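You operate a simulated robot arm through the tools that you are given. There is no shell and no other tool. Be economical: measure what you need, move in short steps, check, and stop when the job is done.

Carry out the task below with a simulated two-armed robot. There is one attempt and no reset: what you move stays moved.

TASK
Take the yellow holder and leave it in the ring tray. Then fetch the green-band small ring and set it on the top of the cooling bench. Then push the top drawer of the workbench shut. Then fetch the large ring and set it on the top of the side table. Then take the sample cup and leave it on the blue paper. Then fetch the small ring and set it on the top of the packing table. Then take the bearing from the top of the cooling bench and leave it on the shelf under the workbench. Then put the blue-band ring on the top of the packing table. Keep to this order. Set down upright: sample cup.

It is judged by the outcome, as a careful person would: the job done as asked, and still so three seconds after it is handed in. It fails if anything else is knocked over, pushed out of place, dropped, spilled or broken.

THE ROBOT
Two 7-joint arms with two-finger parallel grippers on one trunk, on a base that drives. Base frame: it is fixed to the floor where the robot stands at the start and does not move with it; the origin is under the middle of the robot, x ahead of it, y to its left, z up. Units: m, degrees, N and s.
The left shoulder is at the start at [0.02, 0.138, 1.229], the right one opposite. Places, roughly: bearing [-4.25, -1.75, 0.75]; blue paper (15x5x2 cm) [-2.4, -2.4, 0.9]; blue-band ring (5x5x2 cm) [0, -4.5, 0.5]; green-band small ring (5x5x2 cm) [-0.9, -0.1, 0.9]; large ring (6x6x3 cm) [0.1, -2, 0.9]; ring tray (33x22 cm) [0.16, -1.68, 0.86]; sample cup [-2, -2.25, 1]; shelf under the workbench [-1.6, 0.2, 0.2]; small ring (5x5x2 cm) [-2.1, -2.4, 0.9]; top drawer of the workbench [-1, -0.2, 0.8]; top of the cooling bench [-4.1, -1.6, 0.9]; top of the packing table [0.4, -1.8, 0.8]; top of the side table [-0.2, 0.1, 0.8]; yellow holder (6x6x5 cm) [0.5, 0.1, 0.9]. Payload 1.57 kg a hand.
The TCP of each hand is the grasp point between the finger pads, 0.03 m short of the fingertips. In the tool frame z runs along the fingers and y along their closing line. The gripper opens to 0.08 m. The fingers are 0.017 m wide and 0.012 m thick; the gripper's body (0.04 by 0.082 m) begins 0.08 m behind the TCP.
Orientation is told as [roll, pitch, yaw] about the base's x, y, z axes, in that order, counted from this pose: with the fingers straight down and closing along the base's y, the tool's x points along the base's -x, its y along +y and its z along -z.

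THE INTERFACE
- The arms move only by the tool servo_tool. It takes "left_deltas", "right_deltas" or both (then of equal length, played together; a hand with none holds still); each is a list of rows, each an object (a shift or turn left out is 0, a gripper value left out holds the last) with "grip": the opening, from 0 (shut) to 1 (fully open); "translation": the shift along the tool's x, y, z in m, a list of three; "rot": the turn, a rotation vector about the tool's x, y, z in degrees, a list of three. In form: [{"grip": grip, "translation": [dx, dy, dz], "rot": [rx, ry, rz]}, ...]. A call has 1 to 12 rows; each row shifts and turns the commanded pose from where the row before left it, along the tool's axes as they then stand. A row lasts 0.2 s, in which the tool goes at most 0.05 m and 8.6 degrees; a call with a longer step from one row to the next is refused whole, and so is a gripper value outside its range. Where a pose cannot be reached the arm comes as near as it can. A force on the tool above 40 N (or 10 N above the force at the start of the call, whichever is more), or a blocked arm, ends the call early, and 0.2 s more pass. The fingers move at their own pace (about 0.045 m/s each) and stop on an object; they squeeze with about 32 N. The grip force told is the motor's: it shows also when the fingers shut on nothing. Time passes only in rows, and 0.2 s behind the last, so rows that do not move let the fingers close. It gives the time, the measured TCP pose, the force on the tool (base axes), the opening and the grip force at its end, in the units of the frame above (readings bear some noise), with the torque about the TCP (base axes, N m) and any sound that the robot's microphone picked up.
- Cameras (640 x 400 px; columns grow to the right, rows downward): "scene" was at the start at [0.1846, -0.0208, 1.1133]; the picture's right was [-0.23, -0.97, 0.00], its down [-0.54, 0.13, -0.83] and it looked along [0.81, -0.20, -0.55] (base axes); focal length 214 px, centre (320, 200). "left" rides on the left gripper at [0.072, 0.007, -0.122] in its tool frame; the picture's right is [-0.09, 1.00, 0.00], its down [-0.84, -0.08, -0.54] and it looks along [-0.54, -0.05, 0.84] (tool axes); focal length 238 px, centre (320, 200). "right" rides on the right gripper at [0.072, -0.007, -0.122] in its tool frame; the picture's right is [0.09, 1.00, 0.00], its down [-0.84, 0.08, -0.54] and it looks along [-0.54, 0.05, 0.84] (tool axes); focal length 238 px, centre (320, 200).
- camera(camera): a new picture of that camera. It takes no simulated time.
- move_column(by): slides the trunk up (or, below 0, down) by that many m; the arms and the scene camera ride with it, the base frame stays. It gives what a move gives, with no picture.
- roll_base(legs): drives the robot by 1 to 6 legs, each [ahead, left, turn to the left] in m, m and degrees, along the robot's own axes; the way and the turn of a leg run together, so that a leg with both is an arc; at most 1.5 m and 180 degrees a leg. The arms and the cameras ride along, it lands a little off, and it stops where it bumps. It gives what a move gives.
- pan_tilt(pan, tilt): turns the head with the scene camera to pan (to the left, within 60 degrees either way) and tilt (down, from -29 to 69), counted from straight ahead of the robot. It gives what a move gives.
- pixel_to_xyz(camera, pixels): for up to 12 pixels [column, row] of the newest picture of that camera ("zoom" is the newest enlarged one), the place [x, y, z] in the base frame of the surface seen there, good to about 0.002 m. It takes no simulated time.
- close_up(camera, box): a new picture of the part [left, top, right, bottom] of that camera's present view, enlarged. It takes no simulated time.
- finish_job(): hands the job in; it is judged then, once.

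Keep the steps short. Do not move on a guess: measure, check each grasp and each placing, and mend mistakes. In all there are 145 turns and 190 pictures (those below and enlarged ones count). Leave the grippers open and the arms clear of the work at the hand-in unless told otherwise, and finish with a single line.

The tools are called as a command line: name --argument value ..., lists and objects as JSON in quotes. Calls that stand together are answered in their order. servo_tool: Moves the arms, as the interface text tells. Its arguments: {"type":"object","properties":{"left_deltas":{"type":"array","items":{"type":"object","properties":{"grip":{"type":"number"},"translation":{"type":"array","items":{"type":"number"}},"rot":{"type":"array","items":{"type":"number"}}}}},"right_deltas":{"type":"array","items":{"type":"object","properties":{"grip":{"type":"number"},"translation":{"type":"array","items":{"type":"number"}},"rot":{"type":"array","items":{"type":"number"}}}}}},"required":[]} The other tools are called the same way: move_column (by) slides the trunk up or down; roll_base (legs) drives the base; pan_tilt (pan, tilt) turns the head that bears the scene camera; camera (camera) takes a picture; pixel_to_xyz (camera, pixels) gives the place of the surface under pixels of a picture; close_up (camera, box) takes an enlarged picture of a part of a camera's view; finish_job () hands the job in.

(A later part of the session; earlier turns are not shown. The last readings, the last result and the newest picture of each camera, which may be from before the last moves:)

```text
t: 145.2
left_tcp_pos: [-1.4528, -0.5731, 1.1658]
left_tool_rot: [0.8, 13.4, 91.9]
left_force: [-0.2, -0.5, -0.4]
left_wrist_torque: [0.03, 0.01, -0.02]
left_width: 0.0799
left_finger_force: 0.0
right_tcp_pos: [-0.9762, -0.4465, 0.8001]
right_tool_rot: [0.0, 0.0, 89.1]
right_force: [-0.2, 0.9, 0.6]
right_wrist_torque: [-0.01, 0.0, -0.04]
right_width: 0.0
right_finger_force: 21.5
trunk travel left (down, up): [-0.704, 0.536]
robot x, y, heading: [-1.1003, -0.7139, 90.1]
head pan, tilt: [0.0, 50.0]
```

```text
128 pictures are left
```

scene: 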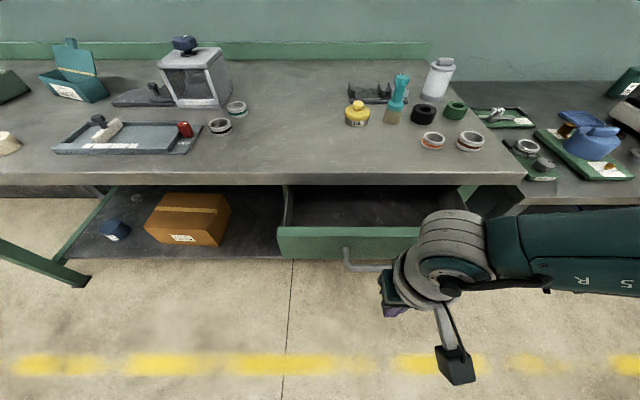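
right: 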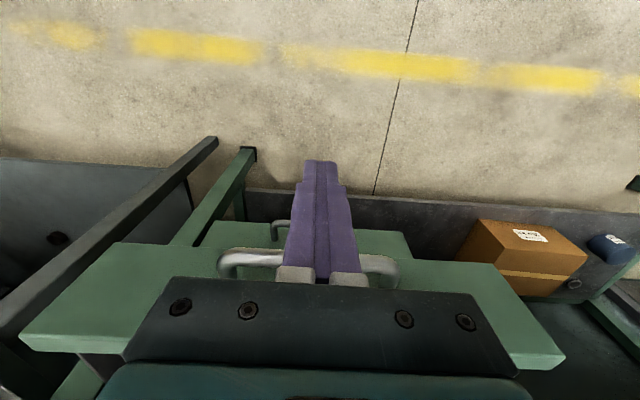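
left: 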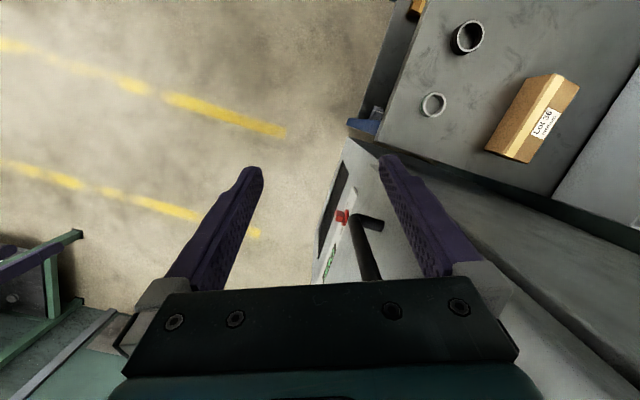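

Hand is ready in front of the handle. Push in +y in steps.

servo_tool --right_deltas '[{"translation": [-0.03, 0, 0]}, {"translation": [-0.02, 0, 0]}, {"translation": [-0.02, 0, 0]}, {"translation": [-0.02, 0, 0]}, {"translation": [-0.02, 0, 0]}, {"translation": [-0.02, 0, 0]}, {}]'

camera --camera "scene"

```text
t: 146.8
left_tcp_pos: [-1.453, -0.5735, 1.1676]
left_tool_rot: [0.8, 13.5, 91.8]
left_force: [-0.2, 0.2, -0.6]
left_wrist_torque: [0.05, -0.02, -0.01]
left_width: 0.0799
left_finger_force: 0.1
right_tcp_pos: [-0.9721, -0.3584, 0.8081]
right_tool_rot: [0.1, -0.1, 89.1]
right_force: [-1.3, -1.3, 0.3]
right_wrist_torque: [-0.05, 0.04, 0.0]
right_width: 0.0
right_finger_force: 21.4
right hand out of reach, approached as far as the arm can: row 4, 5, 6
trunk travel left (down, up): [-0.704, 0.536]
robot x, y, heading: [-1.0974, -0.7136, 90.0]
head pan, tilt: [0.0, 50.0]
```

```text
127 pictures are left
```

scene: 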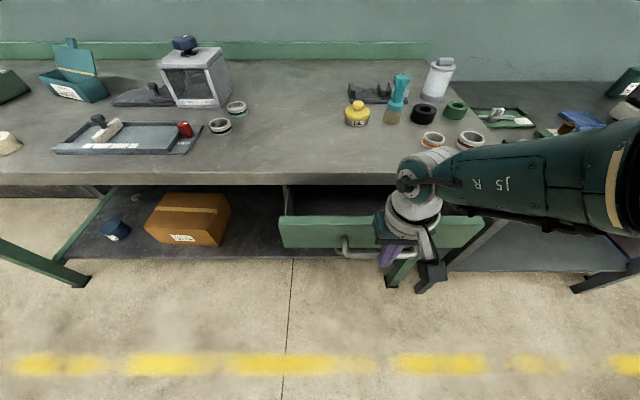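

Arm is at its reach limit with the drawer partly in. Push on by driving the base ahead slowly.

roll_base --legs '[[0.07, 0, 0]]'

camera --camera "scene"

```text
t: 147.8
left_tcp_pos: [-1.4536, -0.5027, 1.1665]
left_tool_rot: [0.8, 13.6, 91.8]
left_force: [0.6, -0.2, -0.1]
left_wrist_torque: [-0.02, 0.0, 0.01]
left_width: 0.0801
left_finger_force: 0.1
right_tcp_pos: [-0.9708, -0.2881, 0.8096]
right_tool_rot: [0.0, 0.0, 89.1]
right_force: [0.0, -0.4, -0.4]
right_wrist_torque: [-0.01, -0.03, -0.04]
right_width: 0.0002
right_finger_force: 21.4
trunk travel left (down, up): [-0.704, 0.536]
robot x, y, heading: [-1.0991, -0.6457, 89.8]
head pan, tilt: [0.0, 50.0]
```

```text
126 pictures are left
```

scene: 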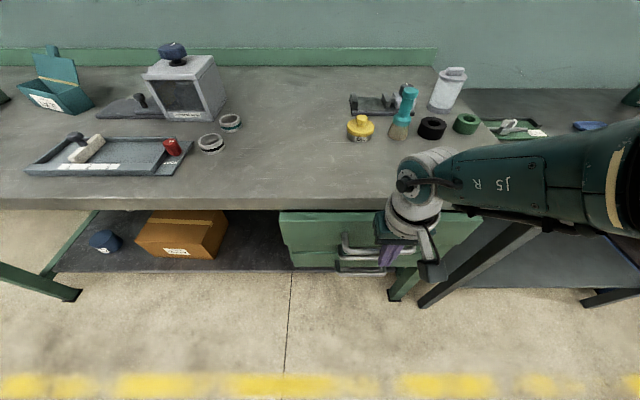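

Almost shut. Measure the top drawer face against the lower one.

pixel_to_xyz --camera "scene" --pixels '[[310, 235], [310, 260], [300, 222], [320, 215], [350, 250], [350, 267], [310, 205]]'

close_up --camera "scene" --box '[260, 190, 440, 290]'

```text
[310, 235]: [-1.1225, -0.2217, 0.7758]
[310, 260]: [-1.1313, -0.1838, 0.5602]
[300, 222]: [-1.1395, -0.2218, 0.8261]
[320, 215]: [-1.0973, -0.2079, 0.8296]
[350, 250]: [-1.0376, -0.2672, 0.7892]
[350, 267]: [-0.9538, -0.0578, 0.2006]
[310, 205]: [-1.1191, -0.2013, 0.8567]
```

```text
3.56 times, centred on (350, 240) of scene
```

zoom: 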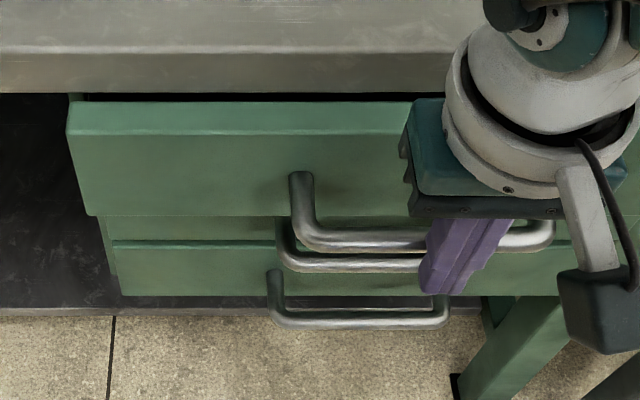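

Top face is at -0.222, lower drawers at -0.184: 38 mm to go. Drive ahead in a small step.

roll_base --legs '[[0.042, 0, 0]]'

camera --camera "scene"

pixel_to_xyz --camera "scene" --pixels '[[310, 240], [310, 265], [300, 235], [300, 230], [350, 255]]'

close_up --camera "scene" --box '[260, 190, 440, 290]'

```text
t: 148.7
left_tcp_pos: [-1.4532, -0.4609, 1.1672]
left_tool_rot: [0.8, 13.7, 91.7]
left_force: [-0.2, -0.6, -0.1]
left_wrist_torque: [-0.02, 0.03, 0.01]
left_width: 0.08
left_finger_force: 0.1
right_tcp_pos: [-0.9713, -0.2469, 0.8087]
right_tool_rot: [0.0, 0.0, 89.1]
right_force: [0.6, -0.1, -0.1]
right_wrist_torque: [0.02, 0.01, -0.01]
right_width: 0.0
right_finger_force: 21.7
trunk travel left (down, up): [-0.704, 0.536]
robot x, y, heading: [-1.0985, -0.6029, 89.8]
head pan, tilt: [0.0, 50.0]
```

```text
124 pictures are left
```

scene: 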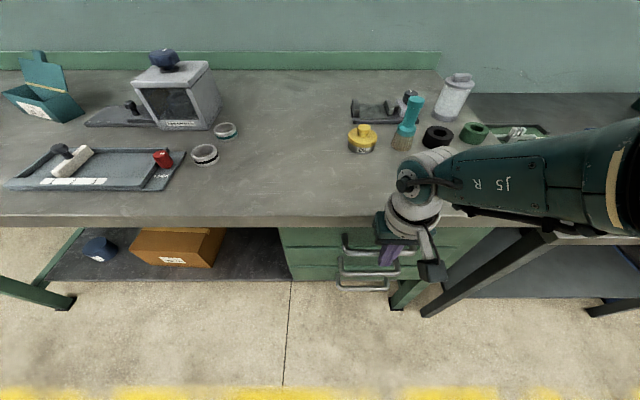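

```text
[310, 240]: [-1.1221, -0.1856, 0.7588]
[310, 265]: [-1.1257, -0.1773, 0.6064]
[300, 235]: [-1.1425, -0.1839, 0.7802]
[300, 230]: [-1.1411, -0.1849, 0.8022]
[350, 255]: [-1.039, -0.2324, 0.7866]
```

```text
3.56 times, centred on (350, 240) of scene
```

zoom: 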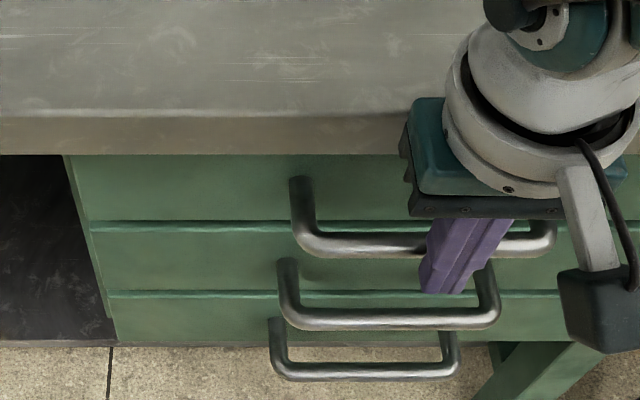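

Nearly flush; no stop force felt yet. One more small push of 12 mm to the stop.

roll_base --legs '[[0.012, 0, 0]]'

camera --camera "scene"

pixel_to_xyz --camera "scene" --pixels '[[310, 242], [310, 256], [310, 265], [310, 275], [300, 237], [330, 240]]'

```text
t: 149.4
left_tcp_pos: [-1.4525, -0.4519, 1.1659]
left_tool_rot: [0.8, 14.0, 91.9]
left_force: [0.2, 0.0, -0.3]
left_wrist_torque: [0.0, -0.02, 0.0]
left_width: 0.0801
left_finger_force: 0.2
right_tcp_pos: [-0.9707, -0.241, 0.8071]
right_tool_rot: [-0.1, 0.5, 89.0]
right_force: [-1.1, -17.2, 0.0]
right_wrist_torque: [-0.38, 0.09, -0.01]
right_width: 0.0001
right_finger_force: 21.4
trunk travel left (down, up): [-0.704, 0.536]
robot x, y, heading: [-1.0972, -0.5947, 90.2]
head pan, tilt: [0.0, 50.0]
```

```text
122 pictures are left
```

scene: 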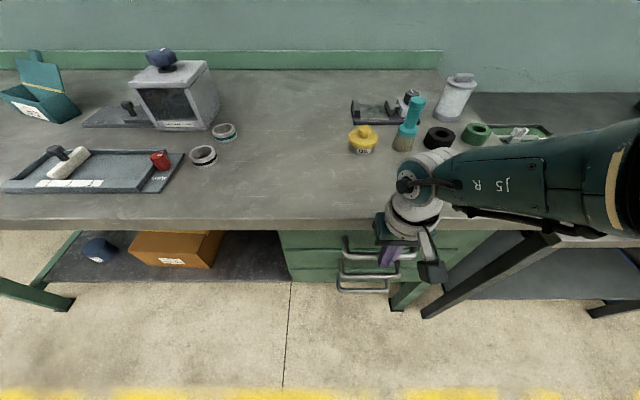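

```text
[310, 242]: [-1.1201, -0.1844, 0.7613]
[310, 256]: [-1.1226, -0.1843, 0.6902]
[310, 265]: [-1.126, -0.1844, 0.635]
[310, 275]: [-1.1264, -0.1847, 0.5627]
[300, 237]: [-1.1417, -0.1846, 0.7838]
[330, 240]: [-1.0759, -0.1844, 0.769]
```

Faces are all flush at -0.184 and I felt a 17 N stop: the drawer is shut. Back off, raise trunk and hand, and drive east, turning to face -x.

roll_base --legs '[[-0.3, 0, 0]]'

move_column --by 0.1

servo_tool --right_deltas '[{"translation": [0.03, 0, -0.035], "grip": 1}, {"translation": [0.03, 0, -0.035]}, {"translation": [0.03, 0, -0.035]}, {"translation": [0, 0, -0.04]}, {"translation": [0, 0, -0.04]}, {}]'

roll_base --legs '[[0, -0.75, 0], [0, -0.75, 0], [0, 0, 90], [0, 0.6, 0]]'

pan_tilt --pan 30 --tilt 45

camera --camera "scene"

```text
t: 151.5
left_tcp_pos: [-1.4537, -0.7466, 1.1662]
left_tool_rot: [0.8, 13.8, 91.7]
left_force: [0.1, 0.3, -0.6]
left_wrist_torque: [0.01, 0.01, -0.01]
left_width: 0.0799
left_finger_force: 0.1
right_tcp_pos: [-0.972, -0.5347, 0.8086]
right_tool_rot: [-0.1, 0.3, 89.1]
right_force: [0.5, -0.3, -0.2]
right_wrist_torque: [0.01, 0.0, -0.03]
right_width: 0.0002
right_finger_force: 21.5
trunk travel left (down, up): [-0.704, 0.536]
robot x, y, heading: [-1.0961, -0.8892, 90.0]
head pan, tilt: [0.0, 50.0]
```

```text
t: 152.8
left_tcp_pos: [-1.4531, -0.7458, 1.2662]
left_tool_rot: [0.8, 13.8, 91.7]
left_force: [0.1, 0.0, 0.8]
left_wrist_torque: [0.01, -0.02, -0.01]
left_width: 0.0797
left_finger_force: 0.0
right_tcp_pos: [-0.972, -0.5354, 0.9086]
right_tool_rot: [-0.1, 0.3, 89.0]
right_force: [-0.3, -0.3, -0.4]
right_wrist_torque: [0.01, -0.01, -0.01]
right_width: 0.0
right_finger_force: 21.2
trunk travel left (down, up): [-0.804, 0.436]
robot x, y, heading: [-1.0988, -0.8918, 89.8]
head pan, tilt: [0.0, 50.0]
```

```text
t: 154.2
left_tcp_pos: [-1.4533, -0.7454, 1.2657]
left_tool_rot: [0.7, 13.9, 91.7]
left_force: [-0.1, -0.5, -0.9]
left_wrist_torque: [0.01, -0.01, -0.01]
left_width: 0.0803
left_finger_force: 0.0
right_tcp_pos: [-0.9745, -0.6246, 1.0944]
right_tool_rot: [-0.1, 0.3, 89.1]
right_force: [0.2, 0.0, -0.4]
right_wrist_torque: [0.02, -0.01, 0.03]
right_width: 0.0801
right_finger_force: 0.0
trunk travel left (down, up): [-0.804, 0.436]
robot x, y, heading: [-1.098, -0.8912, 90.0]
head pan, tilt: [0.0, 50.0]
```

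```text
t: 168.8
left_tcp_pos: [0.2841, -1.8528, 1.2664]
left_tool_rot: [0.8, 13.8, -176.6]
left_force: [0.4, -0.1, -0.6]
left_wrist_torque: [0.0, -0.02, 0.03]
left_width: 0.0799
left_finger_force: 0.0
right_tcp_pos: [0.1463, -1.3783, 1.0943]
right_tool_rot: [-0.1, 0.3, -179.3]
right_force: [-0.5, 1.0, -0.1]
right_wrist_torque: [-0.02, 0.02, -0.06]
right_width: 0.0801
right_finger_force: 0.0
trunk travel left (down, up): [-0.804, 0.436]
robot x, y, heading: [0.4125, -1.4932, -178.1]
head pan, tilt: [0.0, 50.0]
```

```text
t: 169.8
left_tcp_pos: [0.2841, -1.8528, 1.2656]
left_tool_rot: [0.8, 13.9, -176.5]
left_force: [0.0, 0.6, 0.4]
left_wrist_torque: [-0.02, 0.01, 0.0]
left_width: 0.0799
left_finger_force: 0.1
right_tcp_pos: [0.1449, -1.3777, 1.0929]
right_tool_rot: [-0.1, 0.4, -179.2]
right_force: [-0.2, -0.2, -0.3]
right_wrist_torque: [-0.01, 0.0, 0.02]
right_width: 0.0801
right_finger_force: 0.0
trunk travel left (down, up): [-0.804, 0.436]
robot x, y, heading: [0.4154, -1.493, -178.7]
head pan, tilt: [30.0, 45.0]
```

```text
121 pictures are left
```

scene: 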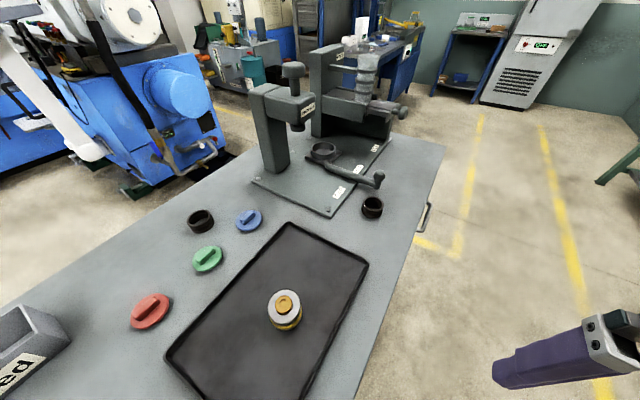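

Two dark rings: (200,220) and (372,207). Measure both and check their sizes.

pixel_to_xyz --camera "scene" --pixels '[[187, 215], [214, 215], [200, 208], [201, 222], [201, 231], [361, 203], [383, 203], [372, 198], [372, 216], [325, 148], [340, 152]]'

close_up --camera "scene" --box '[160, 130, 400, 280]'

```text
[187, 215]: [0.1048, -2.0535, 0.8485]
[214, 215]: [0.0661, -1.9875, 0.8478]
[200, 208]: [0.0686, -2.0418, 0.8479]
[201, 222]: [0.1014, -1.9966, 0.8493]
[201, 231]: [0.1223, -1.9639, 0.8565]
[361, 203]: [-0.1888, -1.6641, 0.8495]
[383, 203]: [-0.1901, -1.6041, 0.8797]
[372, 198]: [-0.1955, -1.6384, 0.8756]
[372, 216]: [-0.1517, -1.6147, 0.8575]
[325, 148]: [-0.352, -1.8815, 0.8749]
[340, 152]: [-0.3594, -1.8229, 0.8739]
```

```text
2.67 times, centred on (280, 205) of scene
```

zoom: 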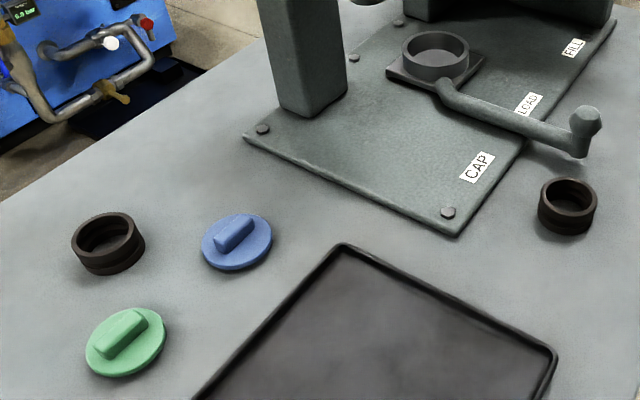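

The ring at [0.09,-2.01] is the one named. Slide left 0.62 and ahead 0.05, then check with the right camera.

roll_base --legs '[[0, 0.62, -1.4], [0.05, 0, 0]]'

camera --camera "right"

```text
t: 173.8
left_tcp_pos: [0.2353, -2.4752, 1.2658]
left_tool_rot: [0.8, 13.9, -177.9]
left_force: [0.3, 0.3, -0.5]
left_wrist_torque: [-0.02, -0.02, 0.0]
left_width: 0.0801
left_finger_force: 0.0
right_tcp_pos: [0.1092, -1.9975, 1.0942]
right_tool_rot: [-0.1, 0.2, 179.4]
right_force: [0.8, -1.0, -0.7]
right_wrist_torque: [0.01, -0.02, -0.02]
right_width: 0.08
right_finger_force: 0.0
trunk travel left (down, up): [-0.804, 0.436]
robot x, y, heading: [0.3738, -2.1197, -179.5]
head pan, tilt: [30.0, 45.0]
```

```text
119 pictures are left
```

right: 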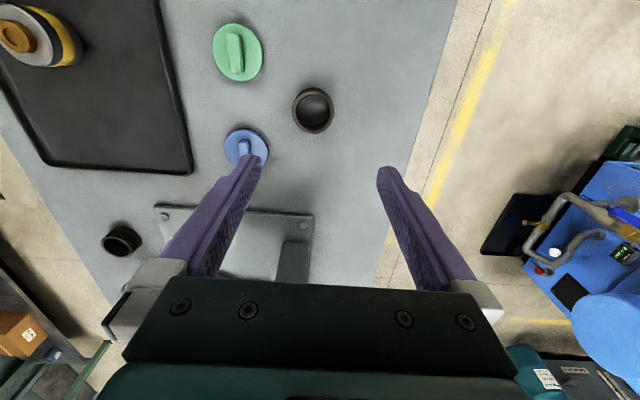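

Measure the ring at (313,110).

pixel_to_xyz --camera "right" --pixels '[[294, 108], [331, 110], [313, 90], [312, 130], [313, 110], [350, 110]]'

close_up --camera "right" --box '[270, 75, 360, 145]'

```text
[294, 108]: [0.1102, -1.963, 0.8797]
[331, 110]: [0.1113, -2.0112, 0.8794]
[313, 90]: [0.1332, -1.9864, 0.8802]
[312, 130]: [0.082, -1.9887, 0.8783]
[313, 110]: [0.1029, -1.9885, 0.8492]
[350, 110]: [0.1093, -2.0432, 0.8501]
```

```text
5.71 times, centred on (315, 110) of right
```

zoom: 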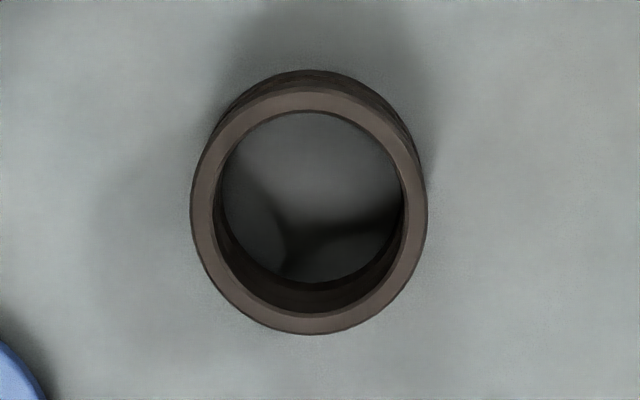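

Ring centre [0.108,-1.987], top 0.880. Correct 10 mm in y, descend in two stages.

servo_tool --right_deltas '[{"translation": [-0.0015, -0.0105, 0.02], "grip": 1}, {"translation": [0, 0, 0.04]}, {"translation": [0, 0, 0.04]}, {"translation": [0, 0, 0.04]}, {"translation": [0, 0, 0.02]}, {}]'

camera --camera "right"

```text
t: 175.2
left_tcp_pos: [0.2343, -2.4748, 1.2657]
left_tool_rot: [0.8, 13.8, -177.7]
left_force: [-0.5, -0.6, -0.4]
left_wrist_torque: [0.01, 0.03, 0.0]
left_width: 0.0801
left_finger_force: 0.0
right_tcp_pos: [0.1077, -1.9861, 0.9345]
right_tool_rot: [-0.1, 0.3, 179.4]
right_force: [-0.4, -0.8, -0.1]
right_wrist_torque: [0.0, 0.05, 0.01]
right_width: 0.0799
right_finger_force: 0.0
trunk travel left (down, up): [-0.804, 0.436]
robot x, y, heading: [0.3761, -2.119, -179.4]
head pan, tilt: [30.0, 45.0]
```

```text
117 pictures are left
```

right: 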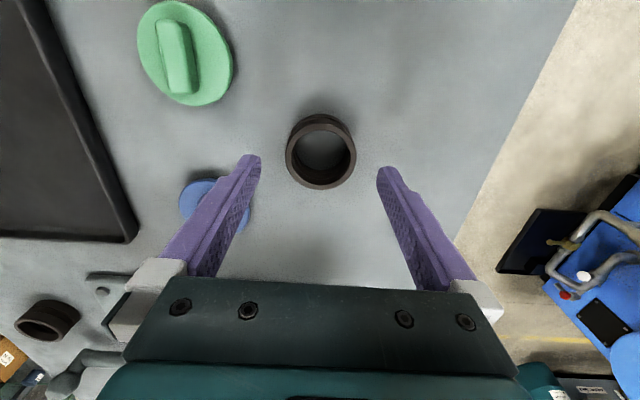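

Centered. Descend 50 mm, close, lift.

servo_tool --right_deltas '[{"translation": [0, 0, 0.025]}, {"translation": [0, 0, 0.025]}, {}, {"grip": 0}, {"grip": 0}, {"grip": 0}, {"grip": 0}]'

servo_tool --right_deltas '[{"translation": [0, 0, -0.02]}, {"translation": [0, 0, -0.04]}, {"translation": [0, 0, -0.05]}, {"translation": [0, 0, -0.05]}, {"translation": [0, 0, -0.05]}, {}]'

camera --camera "right"

```text
t: 176.8
left_tcp_pos: [0.2354, -2.4765, 1.2659]
left_tool_rot: [0.8, 13.8, -177.8]
left_force: [-0.1, 0.6, 0.1]
left_wrist_torque: [0.02, 0.02, 0.0]
left_width: 0.0801
left_finger_force: 0.0
right_tcp_pos: [0.1079, -1.9866, 0.8849]
right_tool_rot: [-0.1, 0.4, 179.5]
right_force: [1.0, 0.4, 0.3]
right_wrist_torque: [0.01, 0.02, 0.01]
right_width: 0.0564
right_finger_force: 31.5
trunk travel left (down, up): [-0.804, 0.436]
robot x, y, heading: [0.3752, -2.1192, -180.0]
head pan, tilt: [30.0, 45.0]
```

```text
t: 178.2
left_tcp_pos: [0.2344, -2.4757, 1.2655]
left_tool_rot: [0.8, 13.8, -177.9]
left_force: [-0.6, -0.5, -0.2]
left_wrist_torque: [-0.01, 0.01, 0.0]
left_width: 0.0801
left_finger_force: 0.0
right_tcp_pos: [0.1071, -1.9873, 1.0951]
right_tool_rot: [-0.1, 0.2, 179.4]
right_force: [0.0, 0.4, -1.9]
right_wrist_torque: [0.0, 0.01, 0.01]
right_width: 0.0559
right_finger_force: 31.9
trunk travel left (down, up): [-0.804, 0.436]
robot x, y, heading: [0.3757, -2.1191, -179.6]
head pan, tilt: [30.0, 45.0]
```

```text
116 pictures are left
```

right: 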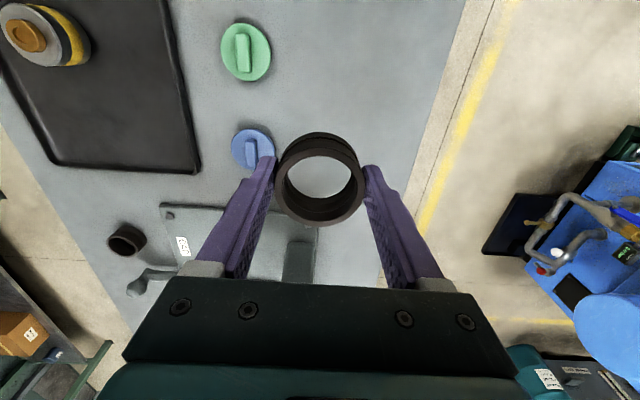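

Large ring held. Go back the way I came, turn to face the side table (+y), and look for a free spot.

roll_base --legs '[[-0.05, 0, 0], [0, -1.2, 0], [0, 0, -90], [0, 0.55, 0]]'

pan_tilt --pan 0 --tilt 45

camera --camera "scene"

```text
t: 191.4
left_tcp_pos: [-0.4821, -0.7838, 1.2668]
left_tool_rot: [0.8, 13.9, 92.0]
left_force: [-0.4, -0.8, -0.3]
left_wrist_torque: [0.05, -0.01, 0.0]
left_width: 0.0798
left_finger_force: 0.1
right_tcp_pos: [0.0048, -0.6554, 1.0938]
right_tool_rot: [-0.1, 0.2, 89.4]
right_force: [0.2, -0.8, -0.8]
right_wrist_torque: [0.01, -0.02, -0.01]
right_width: 0.0564
right_finger_force: 31.7
trunk travel left (down, up): [-0.804, 0.436]
robot x, y, heading: [-0.1258, -0.9231, 90.2]
head pan, tilt: [30.0, 45.0]
```

```text
t: 192.3
left_tcp_pos: [-0.4824, -0.7841, 1.2671]
left_tool_rot: [0.8, 13.8, 92.0]
left_force: [0.0, 0.1, 1.0]
left_wrist_torque: [0.01, -0.01, -0.01]
left_width: 0.0797
left_finger_force: 0.0
right_tcp_pos: [0.0053, -0.6556, 1.0948]
right_tool_rot: [-0.1, 0.2, 89.2]
right_force: [0.4, -0.6, -1.6]
right_wrist_torque: [-0.02, 0.0, -0.03]
right_width: 0.0558
right_finger_force: 31.5
trunk travel left (down, up): [-0.804, 0.436]
robot x, y, heading: [-0.1292, -0.9245, 90.0]
head pan, tilt: [0.0, 45.0]
```

```text
115 pictures are left
```

scene: 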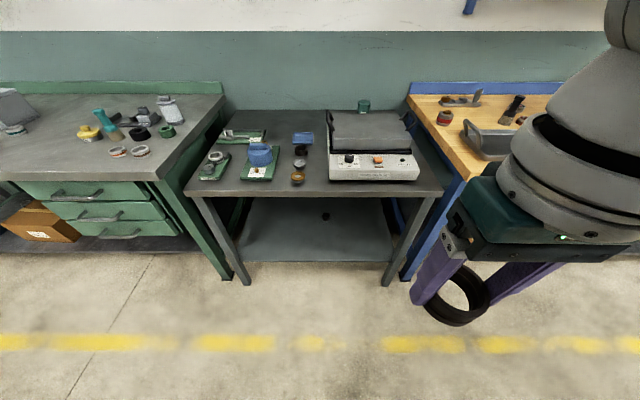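

Zoom and measure for a free spot on the side table.

close_up --camera "scene" --box '[180, 90, 450, 210]'

pixel_to_xyz --camera "scene" --pixels '[[188, 190], [440, 190], [315, 190], [315, 160], [300, 178], [300, 165], [280, 175], [330, 178], [305, 125], [280, 115], [225, 118], [370, 118]]'

```text
2.37 times, centred on (315, 150) of scene
```

zoom: 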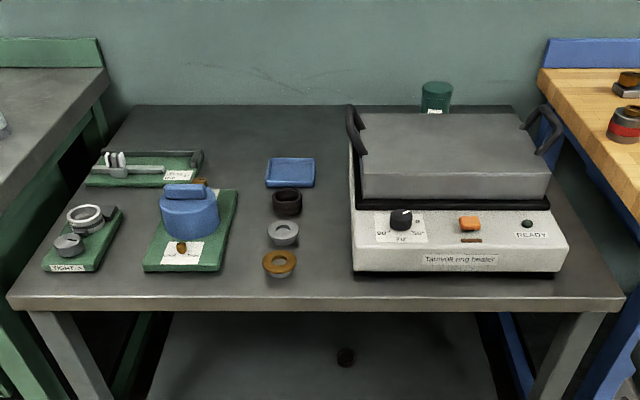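

```text
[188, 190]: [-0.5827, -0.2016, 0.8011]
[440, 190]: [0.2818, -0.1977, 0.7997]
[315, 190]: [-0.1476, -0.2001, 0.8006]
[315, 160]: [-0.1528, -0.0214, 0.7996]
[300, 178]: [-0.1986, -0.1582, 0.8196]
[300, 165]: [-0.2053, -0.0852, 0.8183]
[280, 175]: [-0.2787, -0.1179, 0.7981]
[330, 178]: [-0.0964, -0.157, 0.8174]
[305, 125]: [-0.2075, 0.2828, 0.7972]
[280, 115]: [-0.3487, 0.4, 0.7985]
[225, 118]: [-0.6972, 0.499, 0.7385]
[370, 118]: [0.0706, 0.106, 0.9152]
```

The back middle (scene ~(285,128)) is free. Measure its neighbours.

pixel_to_xyz --camera "zoom" --pixels '[[290, 160], [268, 185], [235, 192], [203, 152], [240, 150], [245, 130], [300, 135], [350, 110], [290, 190], [200, 182]]'

roll_base --legs '[[0, 0.29, 0], [0.75, 0, 0]]'

camera --camera "right"

```text
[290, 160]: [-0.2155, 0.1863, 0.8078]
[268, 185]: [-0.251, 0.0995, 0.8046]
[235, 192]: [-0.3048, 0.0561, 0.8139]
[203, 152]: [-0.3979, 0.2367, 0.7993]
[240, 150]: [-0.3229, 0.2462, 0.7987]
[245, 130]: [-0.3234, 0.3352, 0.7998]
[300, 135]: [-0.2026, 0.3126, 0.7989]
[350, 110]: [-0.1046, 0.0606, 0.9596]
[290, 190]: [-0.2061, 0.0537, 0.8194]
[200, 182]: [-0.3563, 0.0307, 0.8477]
```

```text
t: 198.0
left_tcp_pos: [-0.7742, -0.0273, 1.2664]
left_tool_rot: [0.9, 13.8, 92.0]
left_force: [-0.5, -0.2, -0.2]
left_wrist_torque: [0.04, -0.01, 0.0]
left_width: 0.08
left_finger_force: 0.1
right_tcp_pos: [-0.2854, 0.098, 1.0944]
right_tool_rot: [0.0, 0.4, 89.2]
right_force: [0.8, 0.2, -2.4]
right_wrist_torque: [-0.02, -0.05, -0.01]
right_width: 0.0563
right_finger_force: 31.8
trunk travel left (down, up): [-0.804, 0.436]
robot x, y, heading: [-0.4202, -0.1665, 90.1]
head pan, tilt: [0.0, 45.0]
```

```text
113 pictures are left
```

right: 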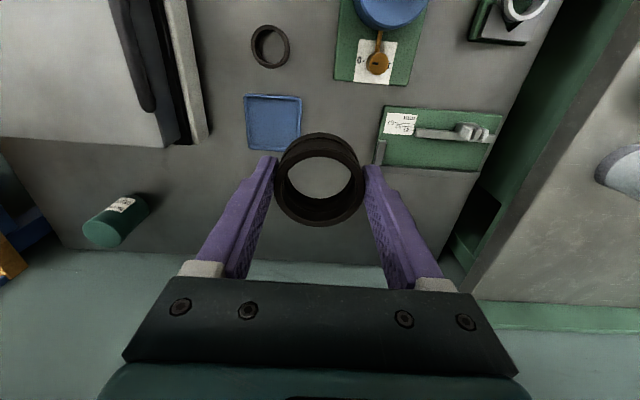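

Drive ahead 0.19 to bring the hand over [-0.285,0.29].

roll_base --legs '[[0.185, 0, 0]]'

move_column --by -0.06

servo_tool --right_deltas '[{"translation": [0, 0, 0.04]}, {"translation": [0, 0, 0.04]}, {"translation": [0, 0, 0.04]}, {"translation": [0, 0, 0.03]}, {}]'

camera --camera "right"

```text
t: 199.6
left_tcp_pos: [-0.7746, 0.1571, 1.2666]
left_tool_rot: [0.8, 13.8, 91.9]
left_force: [0.2, 0.5, 0.5]
left_wrist_torque: [-0.01, 0.0, -0.04]
left_width: 0.0802
left_finger_force: 0.1
right_tcp_pos: [-0.2853, 0.2837, 1.0938]
right_tool_rot: [-0.1, 0.3, 89.2]
right_force: [0.4, -0.4, -1.2]
right_wrist_torque: [-0.01, 0.04, -0.03]
right_width: 0.0563
right_finger_force: 32.2
trunk travel left (down, up): [-0.804, 0.436]
robot x, y, heading: [-0.4163, 0.0138, 90.3]
head pan, tilt: [0.0, 45.0]
```

```text
t: 200.6
left_tcp_pos: [-0.7738, 0.1569, 1.2061]
left_tool_rot: [0.8, 13.8, 91.9]
left_force: [0.0, 0.9, 0.2]
left_wrist_torque: [-0.02, 0.03, 0.0]
left_width: 0.0802
left_finger_force: 0.1
right_tcp_pos: [-0.2835, 0.282, 1.0342]
right_tool_rot: [-0.2, 0.3, 89.2]
right_force: [-0.1, -0.6, -1.5]
right_wrist_torque: [0.01, 0.01, 0.03]
right_width: 0.0559
right_finger_force: 32.0
trunk travel left (down, up): [-0.744, 0.496]
robot x, y, heading: [-0.4161, 0.0141, 90.1]
head pan, tilt: [0.0, 45.0]
```

```text
t: 201.8
left_tcp_pos: [-0.7729, 0.1567, 1.2068]
left_tool_rot: [0.8, 13.8, 91.8]
left_force: [0.3, -0.6, 0.0]
left_wrist_torque: [-0.02, -0.03, -0.03]
left_width: 0.0803
left_finger_force: 0.1
right_tcp_pos: [-0.2856, 0.2807, 0.8836]
right_tool_rot: [-0.1, 0.3, 89.2]
right_force: [-0.8, 0.1, -2.0]
right_wrist_torque: [0.03, -0.03, 0.0]
right_width: 0.0564
right_finger_force: 32.3
trunk travel left (down, up): [-0.744, 0.496]
robot x, y, heading: [-0.4172, 0.0181, 89.9]
head pan, tilt: [0.0, 45.0]
```

```text
112 pictures are left
```

right: 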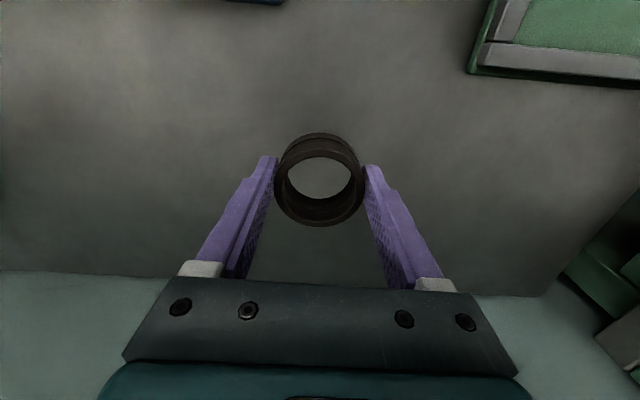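

Spot is free. Lower 46 mm to contact at about 0.836.

servo_tool --right_deltas '[{"translation": [0, 0, 0.03]}, {"translation": [0, 0, 0.012]}, {"translation": [0, 0, 0.004]}, {"translation": [0, 0, 0.002]}, {}]'

```text
t: 202.9
left_tcp_pos: [-0.7739, 0.156, 1.2062]
left_tool_rot: [0.7, 13.8, 91.9]
left_force: [-0.4, 0.2, 0.0]
left_wrist_torque: [0.0, -0.03, -0.01]
left_width: 0.0801
left_finger_force: 0.0
right_tcp_pos: [-0.2861, 0.2809, 0.8354]
right_tool_rot: [-0.2, 0.4, 89.2]
right_force: [-0.6, -0.5, -2.3]
right_wrist_torque: [0.02, 0.03, 0.01]
right_width: 0.056
right_finger_force: 32.0
trunk travel left (down, up): [-0.744, 0.496]
robot x, y, heading: [-0.4134, 0.015, 90.2]
head pan, tilt: [0.0, 45.0]
```

servo_tool --right_deltas '[{"translation": [0, 0, 0.0015]}, {"translation": [0, 0, 0.0015]}, {}]'

```text
t: 203.8
left_tcp_pos: [-0.7728, 0.1572, 1.2074]
left_tool_rot: [0.9, 13.8, 91.9]
left_force: [-0.6, -0.3, 0.1]
left_wrist_torque: [0.0, 0.0, -0.01]
left_width: 0.0799
left_finger_force: 0.0
right_tcp_pos: [-0.2845, 0.2817, 0.8338]
right_tool_rot: [0.0, 0.2, 89.1]
right_force: [0.8, -5.5, 20.5]
right_wrist_torque: [-0.08, 0.02, -0.15]
right_width: 0.0565
right_finger_force: 31.8
trunk travel left (down, up): [-0.744, 0.496]
robot x, y, heading: [-0.4169, 0.0154, 90.1]
head pan, tilt: [0.0, 45.0]
```

Contact felt (20 N). Open and rise.

servo_tool --right_deltas '[{"translation": [0, 0, -0.001]}, {"grip": 1}, {"grip": 1}, {"grip": 1}, {"translation": [0, 0, -0.02]}, {"translation": [0, 0, -0.04]}, {"translation": [0, 0, -0.05]}, {"translation": [0, 0, -0.05]}, {"translation": [0, 0, -0.05]}, {}]'

camera --camera "right"

move_column --by 0.06

```text
t: 205.9
left_tcp_pos: [-0.7742, 0.157, 1.205]
left_tool_rot: [0.8, 13.8, 91.9]
left_force: [-0.3, 0.5, 0.4]
left_wrist_torque: [-0.03, 0.0, 0.01]
left_width: 0.0801
left_finger_force: 0.2
right_tcp_pos: [-0.2866, 0.2828, 1.0448]
right_tool_rot: [-0.1, 0.3, 89.2]
right_force: [-0.2, -0.3, 0.1]
right_wrist_torque: [0.02, 0.0, -0.01]
right_width: 0.0801
right_finger_force: 0.1
trunk travel left (down, up): [-0.744, 0.496]
robot x, y, heading: [-0.4172, 0.0165, 90.1]
head pan, tilt: [0.0, 45.0]
```

```text
111 pictures are left
```

right: 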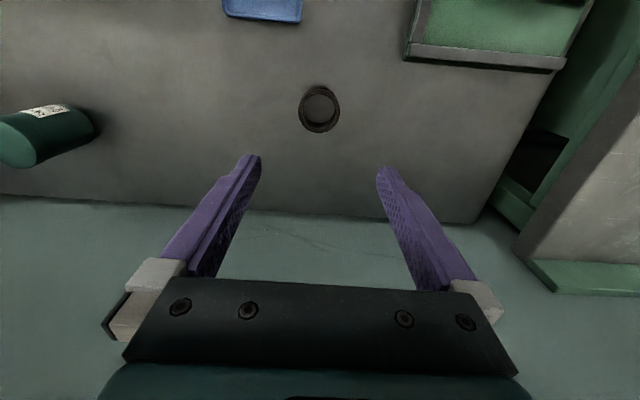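

```text
t: 206.9
left_tcp_pos: [-0.774, 0.1563, 1.2662]
left_tool_rot: [0.8, 13.8, 91.9]
left_force: [-0.8, 0.6, -0.2]
left_wrist_torque: [0.03, 0.01, -0.01]
left_width: 0.0803
left_finger_force: 0.0
right_tcp_pos: [-0.2875, 0.2819, 1.1041]
right_tool_rot: [-0.1, 0.3, 89.2]
right_force: [0.1, -0.2, -0.8]
right_wrist_torque: [-0.01, 0.02, 0.01]
right_width: 0.0801
right_finger_force: 0.1
trunk travel left (down, up): [-0.804, 0.436]
robot x, y, heading: [-0.4154, 0.02, 90.2]
head pan, tilt: [0.0, 45.0]
```

Large ring set. Now to the blue table with sample cup near [-2,-2.25]. Back off, slide west, turn round, look.

roll_base --legs '[[-1.15, 0, 0], [0, 0.85, 0], [0, 0.85, 0], [0, 0, 180], [0.35, 0, 0]]'

pan_tilt --pan 0 --tilt 40

camera --camera "scene"

```text
t: 230.3
left_tcp_pos: [-1.7693, -1.633, 1.2664]
left_tool_rot: [0.9, 13.8, -88.6]
left_force: [-0.4, -0.1, -0.1]
left_wrist_torque: [-0.01, -0.01, 0.01]
left_width: 0.08
left_finger_force: 0.1
right_tcp_pos: [-2.2585, -1.7536, 1.1035]
right_tool_rot: [-0.1, 0.3, -91.4]
right_force: [1.5, -0.1, -0.8]
right_wrist_torque: [-0.01, 0.02, 0.0]
right_width: 0.0799
right_finger_force: 0.0
trunk travel left (down, up): [-0.804, 0.436]
robot x, y, heading: [-2.1264, -1.489, -90.6]
head pan, tilt: [0.0, 45.0]
```

```text
t: 231.0
left_tcp_pos: [-1.7696, -1.6326, 1.2668]
left_tool_rot: [0.8, 13.7, -88.7]
left_force: [-0.1, 0.0, 0.1]
left_wrist_torque: [-0.01, -0.01, -0.04]
left_width: 0.08
left_finger_force: 0.3
right_tcp_pos: [-2.2584, -1.7542, 1.1045]
right_tool_rot: [-0.1, 0.4, -91.3]
right_force: [0.3, -0.6, 0.8]
right_wrist_torque: [-0.02, -0.03, -0.02]
right_width: 0.0802
right_finger_force: 0.1
trunk travel left (down, up): [-0.804, 0.436]
robot x, y, heading: [-2.1236, -1.49, -90.7]
head pan, tilt: [0.0, 40.0]
```

```text
110 pictures are left
```

scene: 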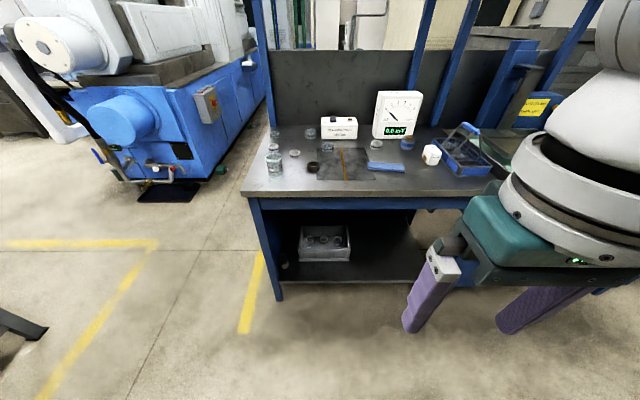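

Zoom on the blue table.

close_up --camera "scene" --box '[240, 80, 500, 210]'

pixel_to_xyz --camera "zoom" --pixels '[[88, 170], [88, 235], [395, 178], [360, 205], [355, 218], [178, 200], [178, 218], [135, 182], [60, 270], [250, 220], [330, 158], [470, 180]]'

```text
2.46 times, centred on (370, 145) of scene
```

zoom: 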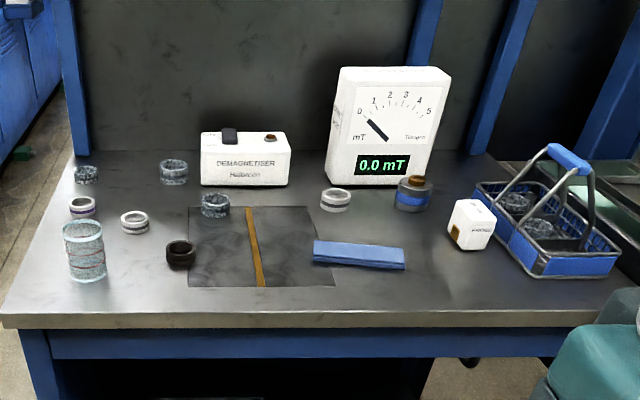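

```text
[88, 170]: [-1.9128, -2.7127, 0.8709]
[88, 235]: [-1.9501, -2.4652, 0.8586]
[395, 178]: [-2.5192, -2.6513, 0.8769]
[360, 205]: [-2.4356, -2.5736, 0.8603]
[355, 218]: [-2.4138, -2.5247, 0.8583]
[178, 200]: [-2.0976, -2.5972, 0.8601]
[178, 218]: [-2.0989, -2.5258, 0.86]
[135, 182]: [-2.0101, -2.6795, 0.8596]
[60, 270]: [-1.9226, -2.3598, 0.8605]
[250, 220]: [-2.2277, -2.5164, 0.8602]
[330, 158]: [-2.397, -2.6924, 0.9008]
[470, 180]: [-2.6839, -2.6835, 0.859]
```

The glass jar at zoom (85,250) is the sample cup, the blue folded sheet (358,255) the blue paper, and the black ring (180,253) the small ring. Check the blue machine at the left for arm clearance, then approach.

pixel_to_xyz --camera "scene" --pixels '[[220, 110], [165, 160], [245, 60], [110, 130], [60, 130], [130, 40], [215, 160], [262, 60]]'

close_up --camera "scene" --box '[250, 130, 350, 200]'

pixel_to_xyz --camera "zoom" --pixels '[[155, 145], [155, 270], [120, 150], [190, 150], [155, 340], [400, 225], [400, 260], [255, 165]]'

```text
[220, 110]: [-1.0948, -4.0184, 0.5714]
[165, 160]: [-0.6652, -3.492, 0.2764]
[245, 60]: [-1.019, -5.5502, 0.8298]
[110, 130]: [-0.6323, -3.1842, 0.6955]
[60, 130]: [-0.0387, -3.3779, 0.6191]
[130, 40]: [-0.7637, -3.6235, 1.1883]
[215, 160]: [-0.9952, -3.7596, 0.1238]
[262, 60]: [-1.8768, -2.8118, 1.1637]
```

```text
5.71 times, centred on (300, 165) of scene
```

zoom: 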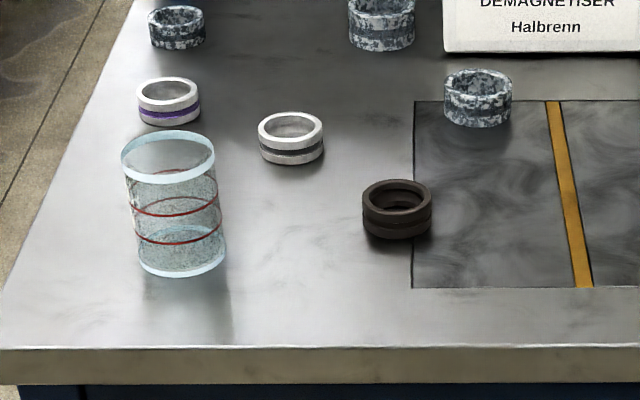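

```text
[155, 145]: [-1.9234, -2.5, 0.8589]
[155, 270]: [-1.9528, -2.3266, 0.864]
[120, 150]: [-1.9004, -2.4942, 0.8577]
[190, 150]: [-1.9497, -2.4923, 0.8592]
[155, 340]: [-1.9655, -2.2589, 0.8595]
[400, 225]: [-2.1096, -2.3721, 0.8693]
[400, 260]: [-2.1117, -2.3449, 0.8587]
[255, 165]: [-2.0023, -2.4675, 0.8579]
```

Machine is far (y<-3.1). Cup is about [-1.955,-2.355]. Drive left 0.30, ahead 0.50, then look down.

roll_base --legs '[[0, 0.3, 0.7], [0.5, 0, 0]]'

camera --camera "right"

camera --camera "scene"

```text
t: 235.5
left_tcp_pos: [-1.4637, -2.1266, 1.2663]
left_tool_rot: [0.8, 13.7, -88.0]
left_force: [0.1, -0.5, -0.4]
left_wrist_torque: [0.0, 0.0, 0.0]
left_width: 0.0799
left_finger_force: 0.1
right_tcp_pos: [-1.9507, -2.2534, 1.1041]
right_tool_rot: [-0.1, 0.4, -90.7]
right_force: [-0.4, 0.7, 0.0]
right_wrist_torque: [0.03, 0.01, -0.01]
right_width: 0.0798
right_finger_force: 0.0
trunk travel left (down, up): [-0.804, 0.436]
robot x, y, heading: [-1.8174, -1.9879, -89.4]
head pan, tilt: [0.0, 40.0]
```

```text
107 pictures are left
```

right: 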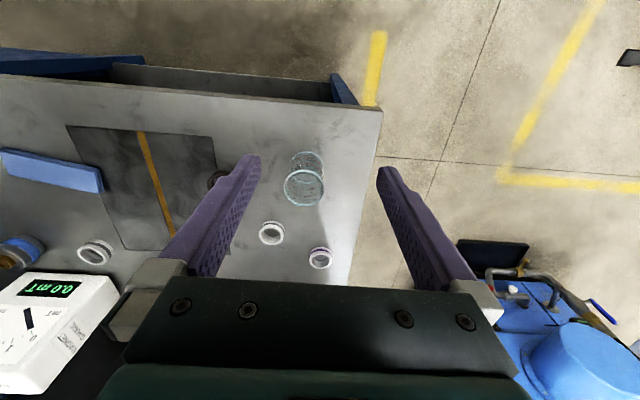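

```text
106 pictures are left
```

scene: 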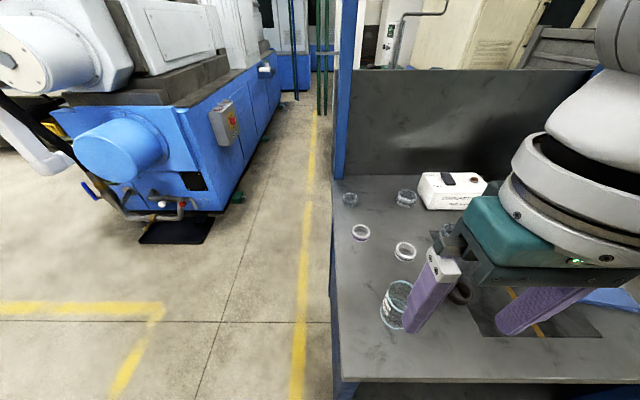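

Zoom the cup in the right camera, measuring rim pixels.

close_up --camera "right" --box '[265, 135, 345, 215]'

pixel_to_xyz --camera "zoom" --pixels '[[150, 300], [160, 300], [460, 290], [470, 300], [310, 395], [310, 225], [310, 100], [340, 130]]'

```text
5.00 times, centred on (305, 175) of right
```

zoom: 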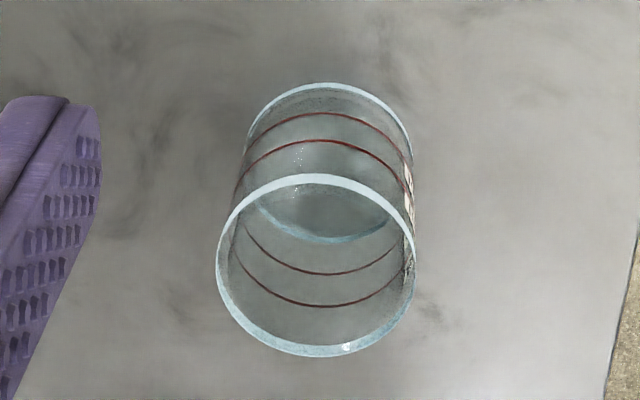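

```text
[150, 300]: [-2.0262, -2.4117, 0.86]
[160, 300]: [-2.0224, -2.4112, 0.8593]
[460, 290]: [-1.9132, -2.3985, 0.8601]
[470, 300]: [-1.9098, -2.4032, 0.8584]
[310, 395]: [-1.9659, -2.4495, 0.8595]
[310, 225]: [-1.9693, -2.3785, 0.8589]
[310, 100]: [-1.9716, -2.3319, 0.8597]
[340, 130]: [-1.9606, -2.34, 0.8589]
```

Cup: centre [-1.964,-2.355], radius 0.03, top z≈0.925. Drive 0.10 ahead and 13 mm right, then look.

roll_base --legs '[[0.1, -0.014, 0]]'

camera --camera "right"

```text
t: 236.7
left_tcp_pos: [-1.4772, -2.2267, 1.2665]
left_tool_rot: [0.9, 13.9, -87.8]
left_force: [0.0, -0.5, -0.1]
left_wrist_torque: [-0.01, -0.01, 0.03]
left_width: 0.0799
left_finger_force: 0.0
right_tcp_pos: [-1.9637, -2.3546, 1.1042]
right_tool_rot: [-0.1, 0.4, -90.5]
right_force: [-0.1, -0.8, 0.5]
right_wrist_torque: [-0.03, 0.0, -0.01]
right_width: 0.0801
right_finger_force: 0.0
trunk travel left (down, up): [-0.804, 0.436]
robot x, y, heading: [-1.8319, -2.0855, -89.6]
head pan, tilt: [0.0, 40.0]
```

```text
104 pictures are left
```

right: 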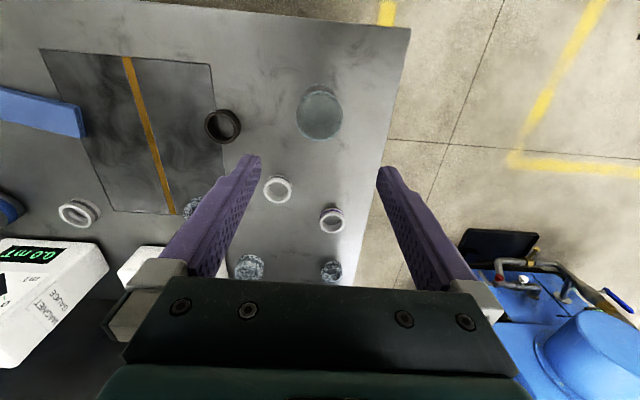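

Cup (320,112) is in line. Descend 0.13, check, then the rest.

servo_tool --right_deltas '[{"translation": [0, 0, 0.04], "grip": 1}, {"translation": [0, 0, 0.04]}, {"translation": [0, 0, 0.04]}, {"translation": [0, 0, 0.02]}, {}]'

camera --camera "right"

close_up --camera "right" --box '[230, 100, 410, 210]'

```text
t: 237.9
left_tcp_pos: [-1.4773, -2.2254, 1.2665]
left_tool_rot: [0.9, 13.8, -87.8]
left_force: [-0.5, -0.7, -0.1]
left_wrist_torque: [0.02, 0.03, -0.01]
left_width: 0.0799
left_finger_force: 0.2
right_tcp_pos: [-1.9637, -2.3525, 0.9641]
right_tool_rot: [-0.1, 0.4, -90.6]
right_force: [0.3, -0.2, -0.2]
right_wrist_torque: [0.02, -0.03, -0.01]
right_width: 0.0799
right_finger_force: 0.0
trunk travel left (down, up): [-0.804, 0.436]
robot x, y, heading: [-1.8303, -2.089, -89.7]
head pan, tilt: [0.0, 40.0]
```

```text
103 pictures are left
```

right: 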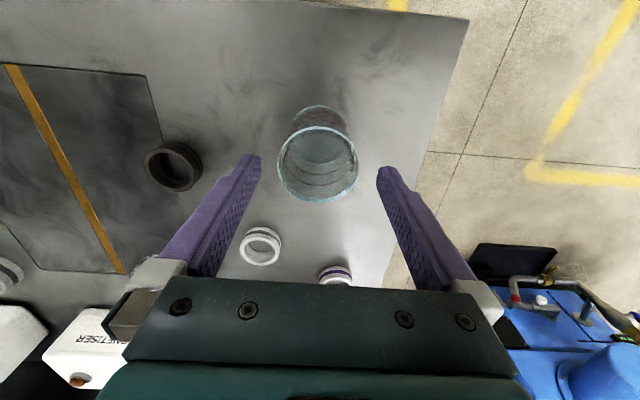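

```text
3.56 times, centred on (320, 155) of right
```

zoom: 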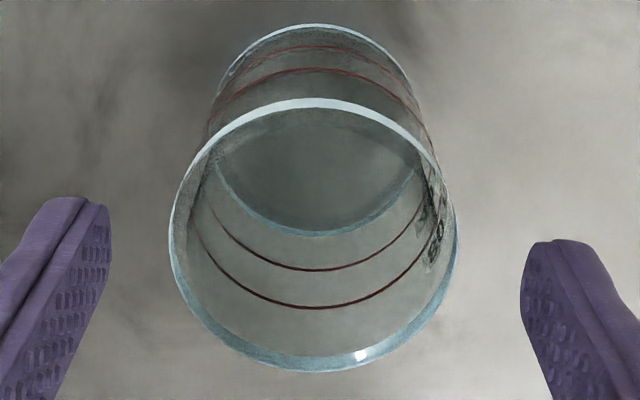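

Centered and above the rim. Descend 66 mm gently and close.

servo_tool --right_deltas '[{"translation": [0.002, 0, 0.02]}, {"translation": [0, 0, 0.025]}, {"translation": [0, 0, 0.02]}, {}, {"grip": 0.5}, {"grip": 0.5}, {"grip": 0.5}, {"grip": 0.5}, {"grip": 0.5}]'

camera --camera "right"

```text
t: 239.9
left_tcp_pos: [-1.4773, -2.2265, 1.2659]
left_tool_rot: [0.7, 13.8, -87.9]
left_force: [-0.1, 0.2, -0.6]
left_wrist_torque: [0.03, 0.0, 0.0]
left_width: 0.0801
left_finger_force: 0.1
right_tcp_pos: [-1.9641, -2.3508, 0.8981]
right_tool_rot: [-0.1, 0.5, -90.6]
right_force: [0.7, 0.6, -0.8]
right_wrist_torque: [-0.04, 0.02, 0.0]
right_width: 0.0545
right_finger_force: 32.1
trunk travel left (down, up): [-0.804, 0.436]
robot x, y, heading: [-1.8324, -2.0872, -89.7]
head pan, tilt: [0.0, 40.0]
```

```text
101 pictures are left
```

right: 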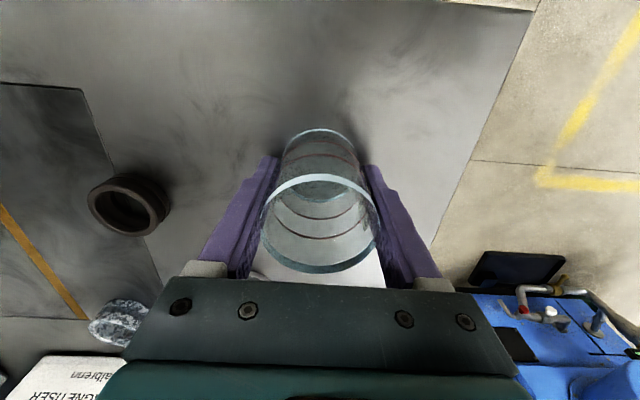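

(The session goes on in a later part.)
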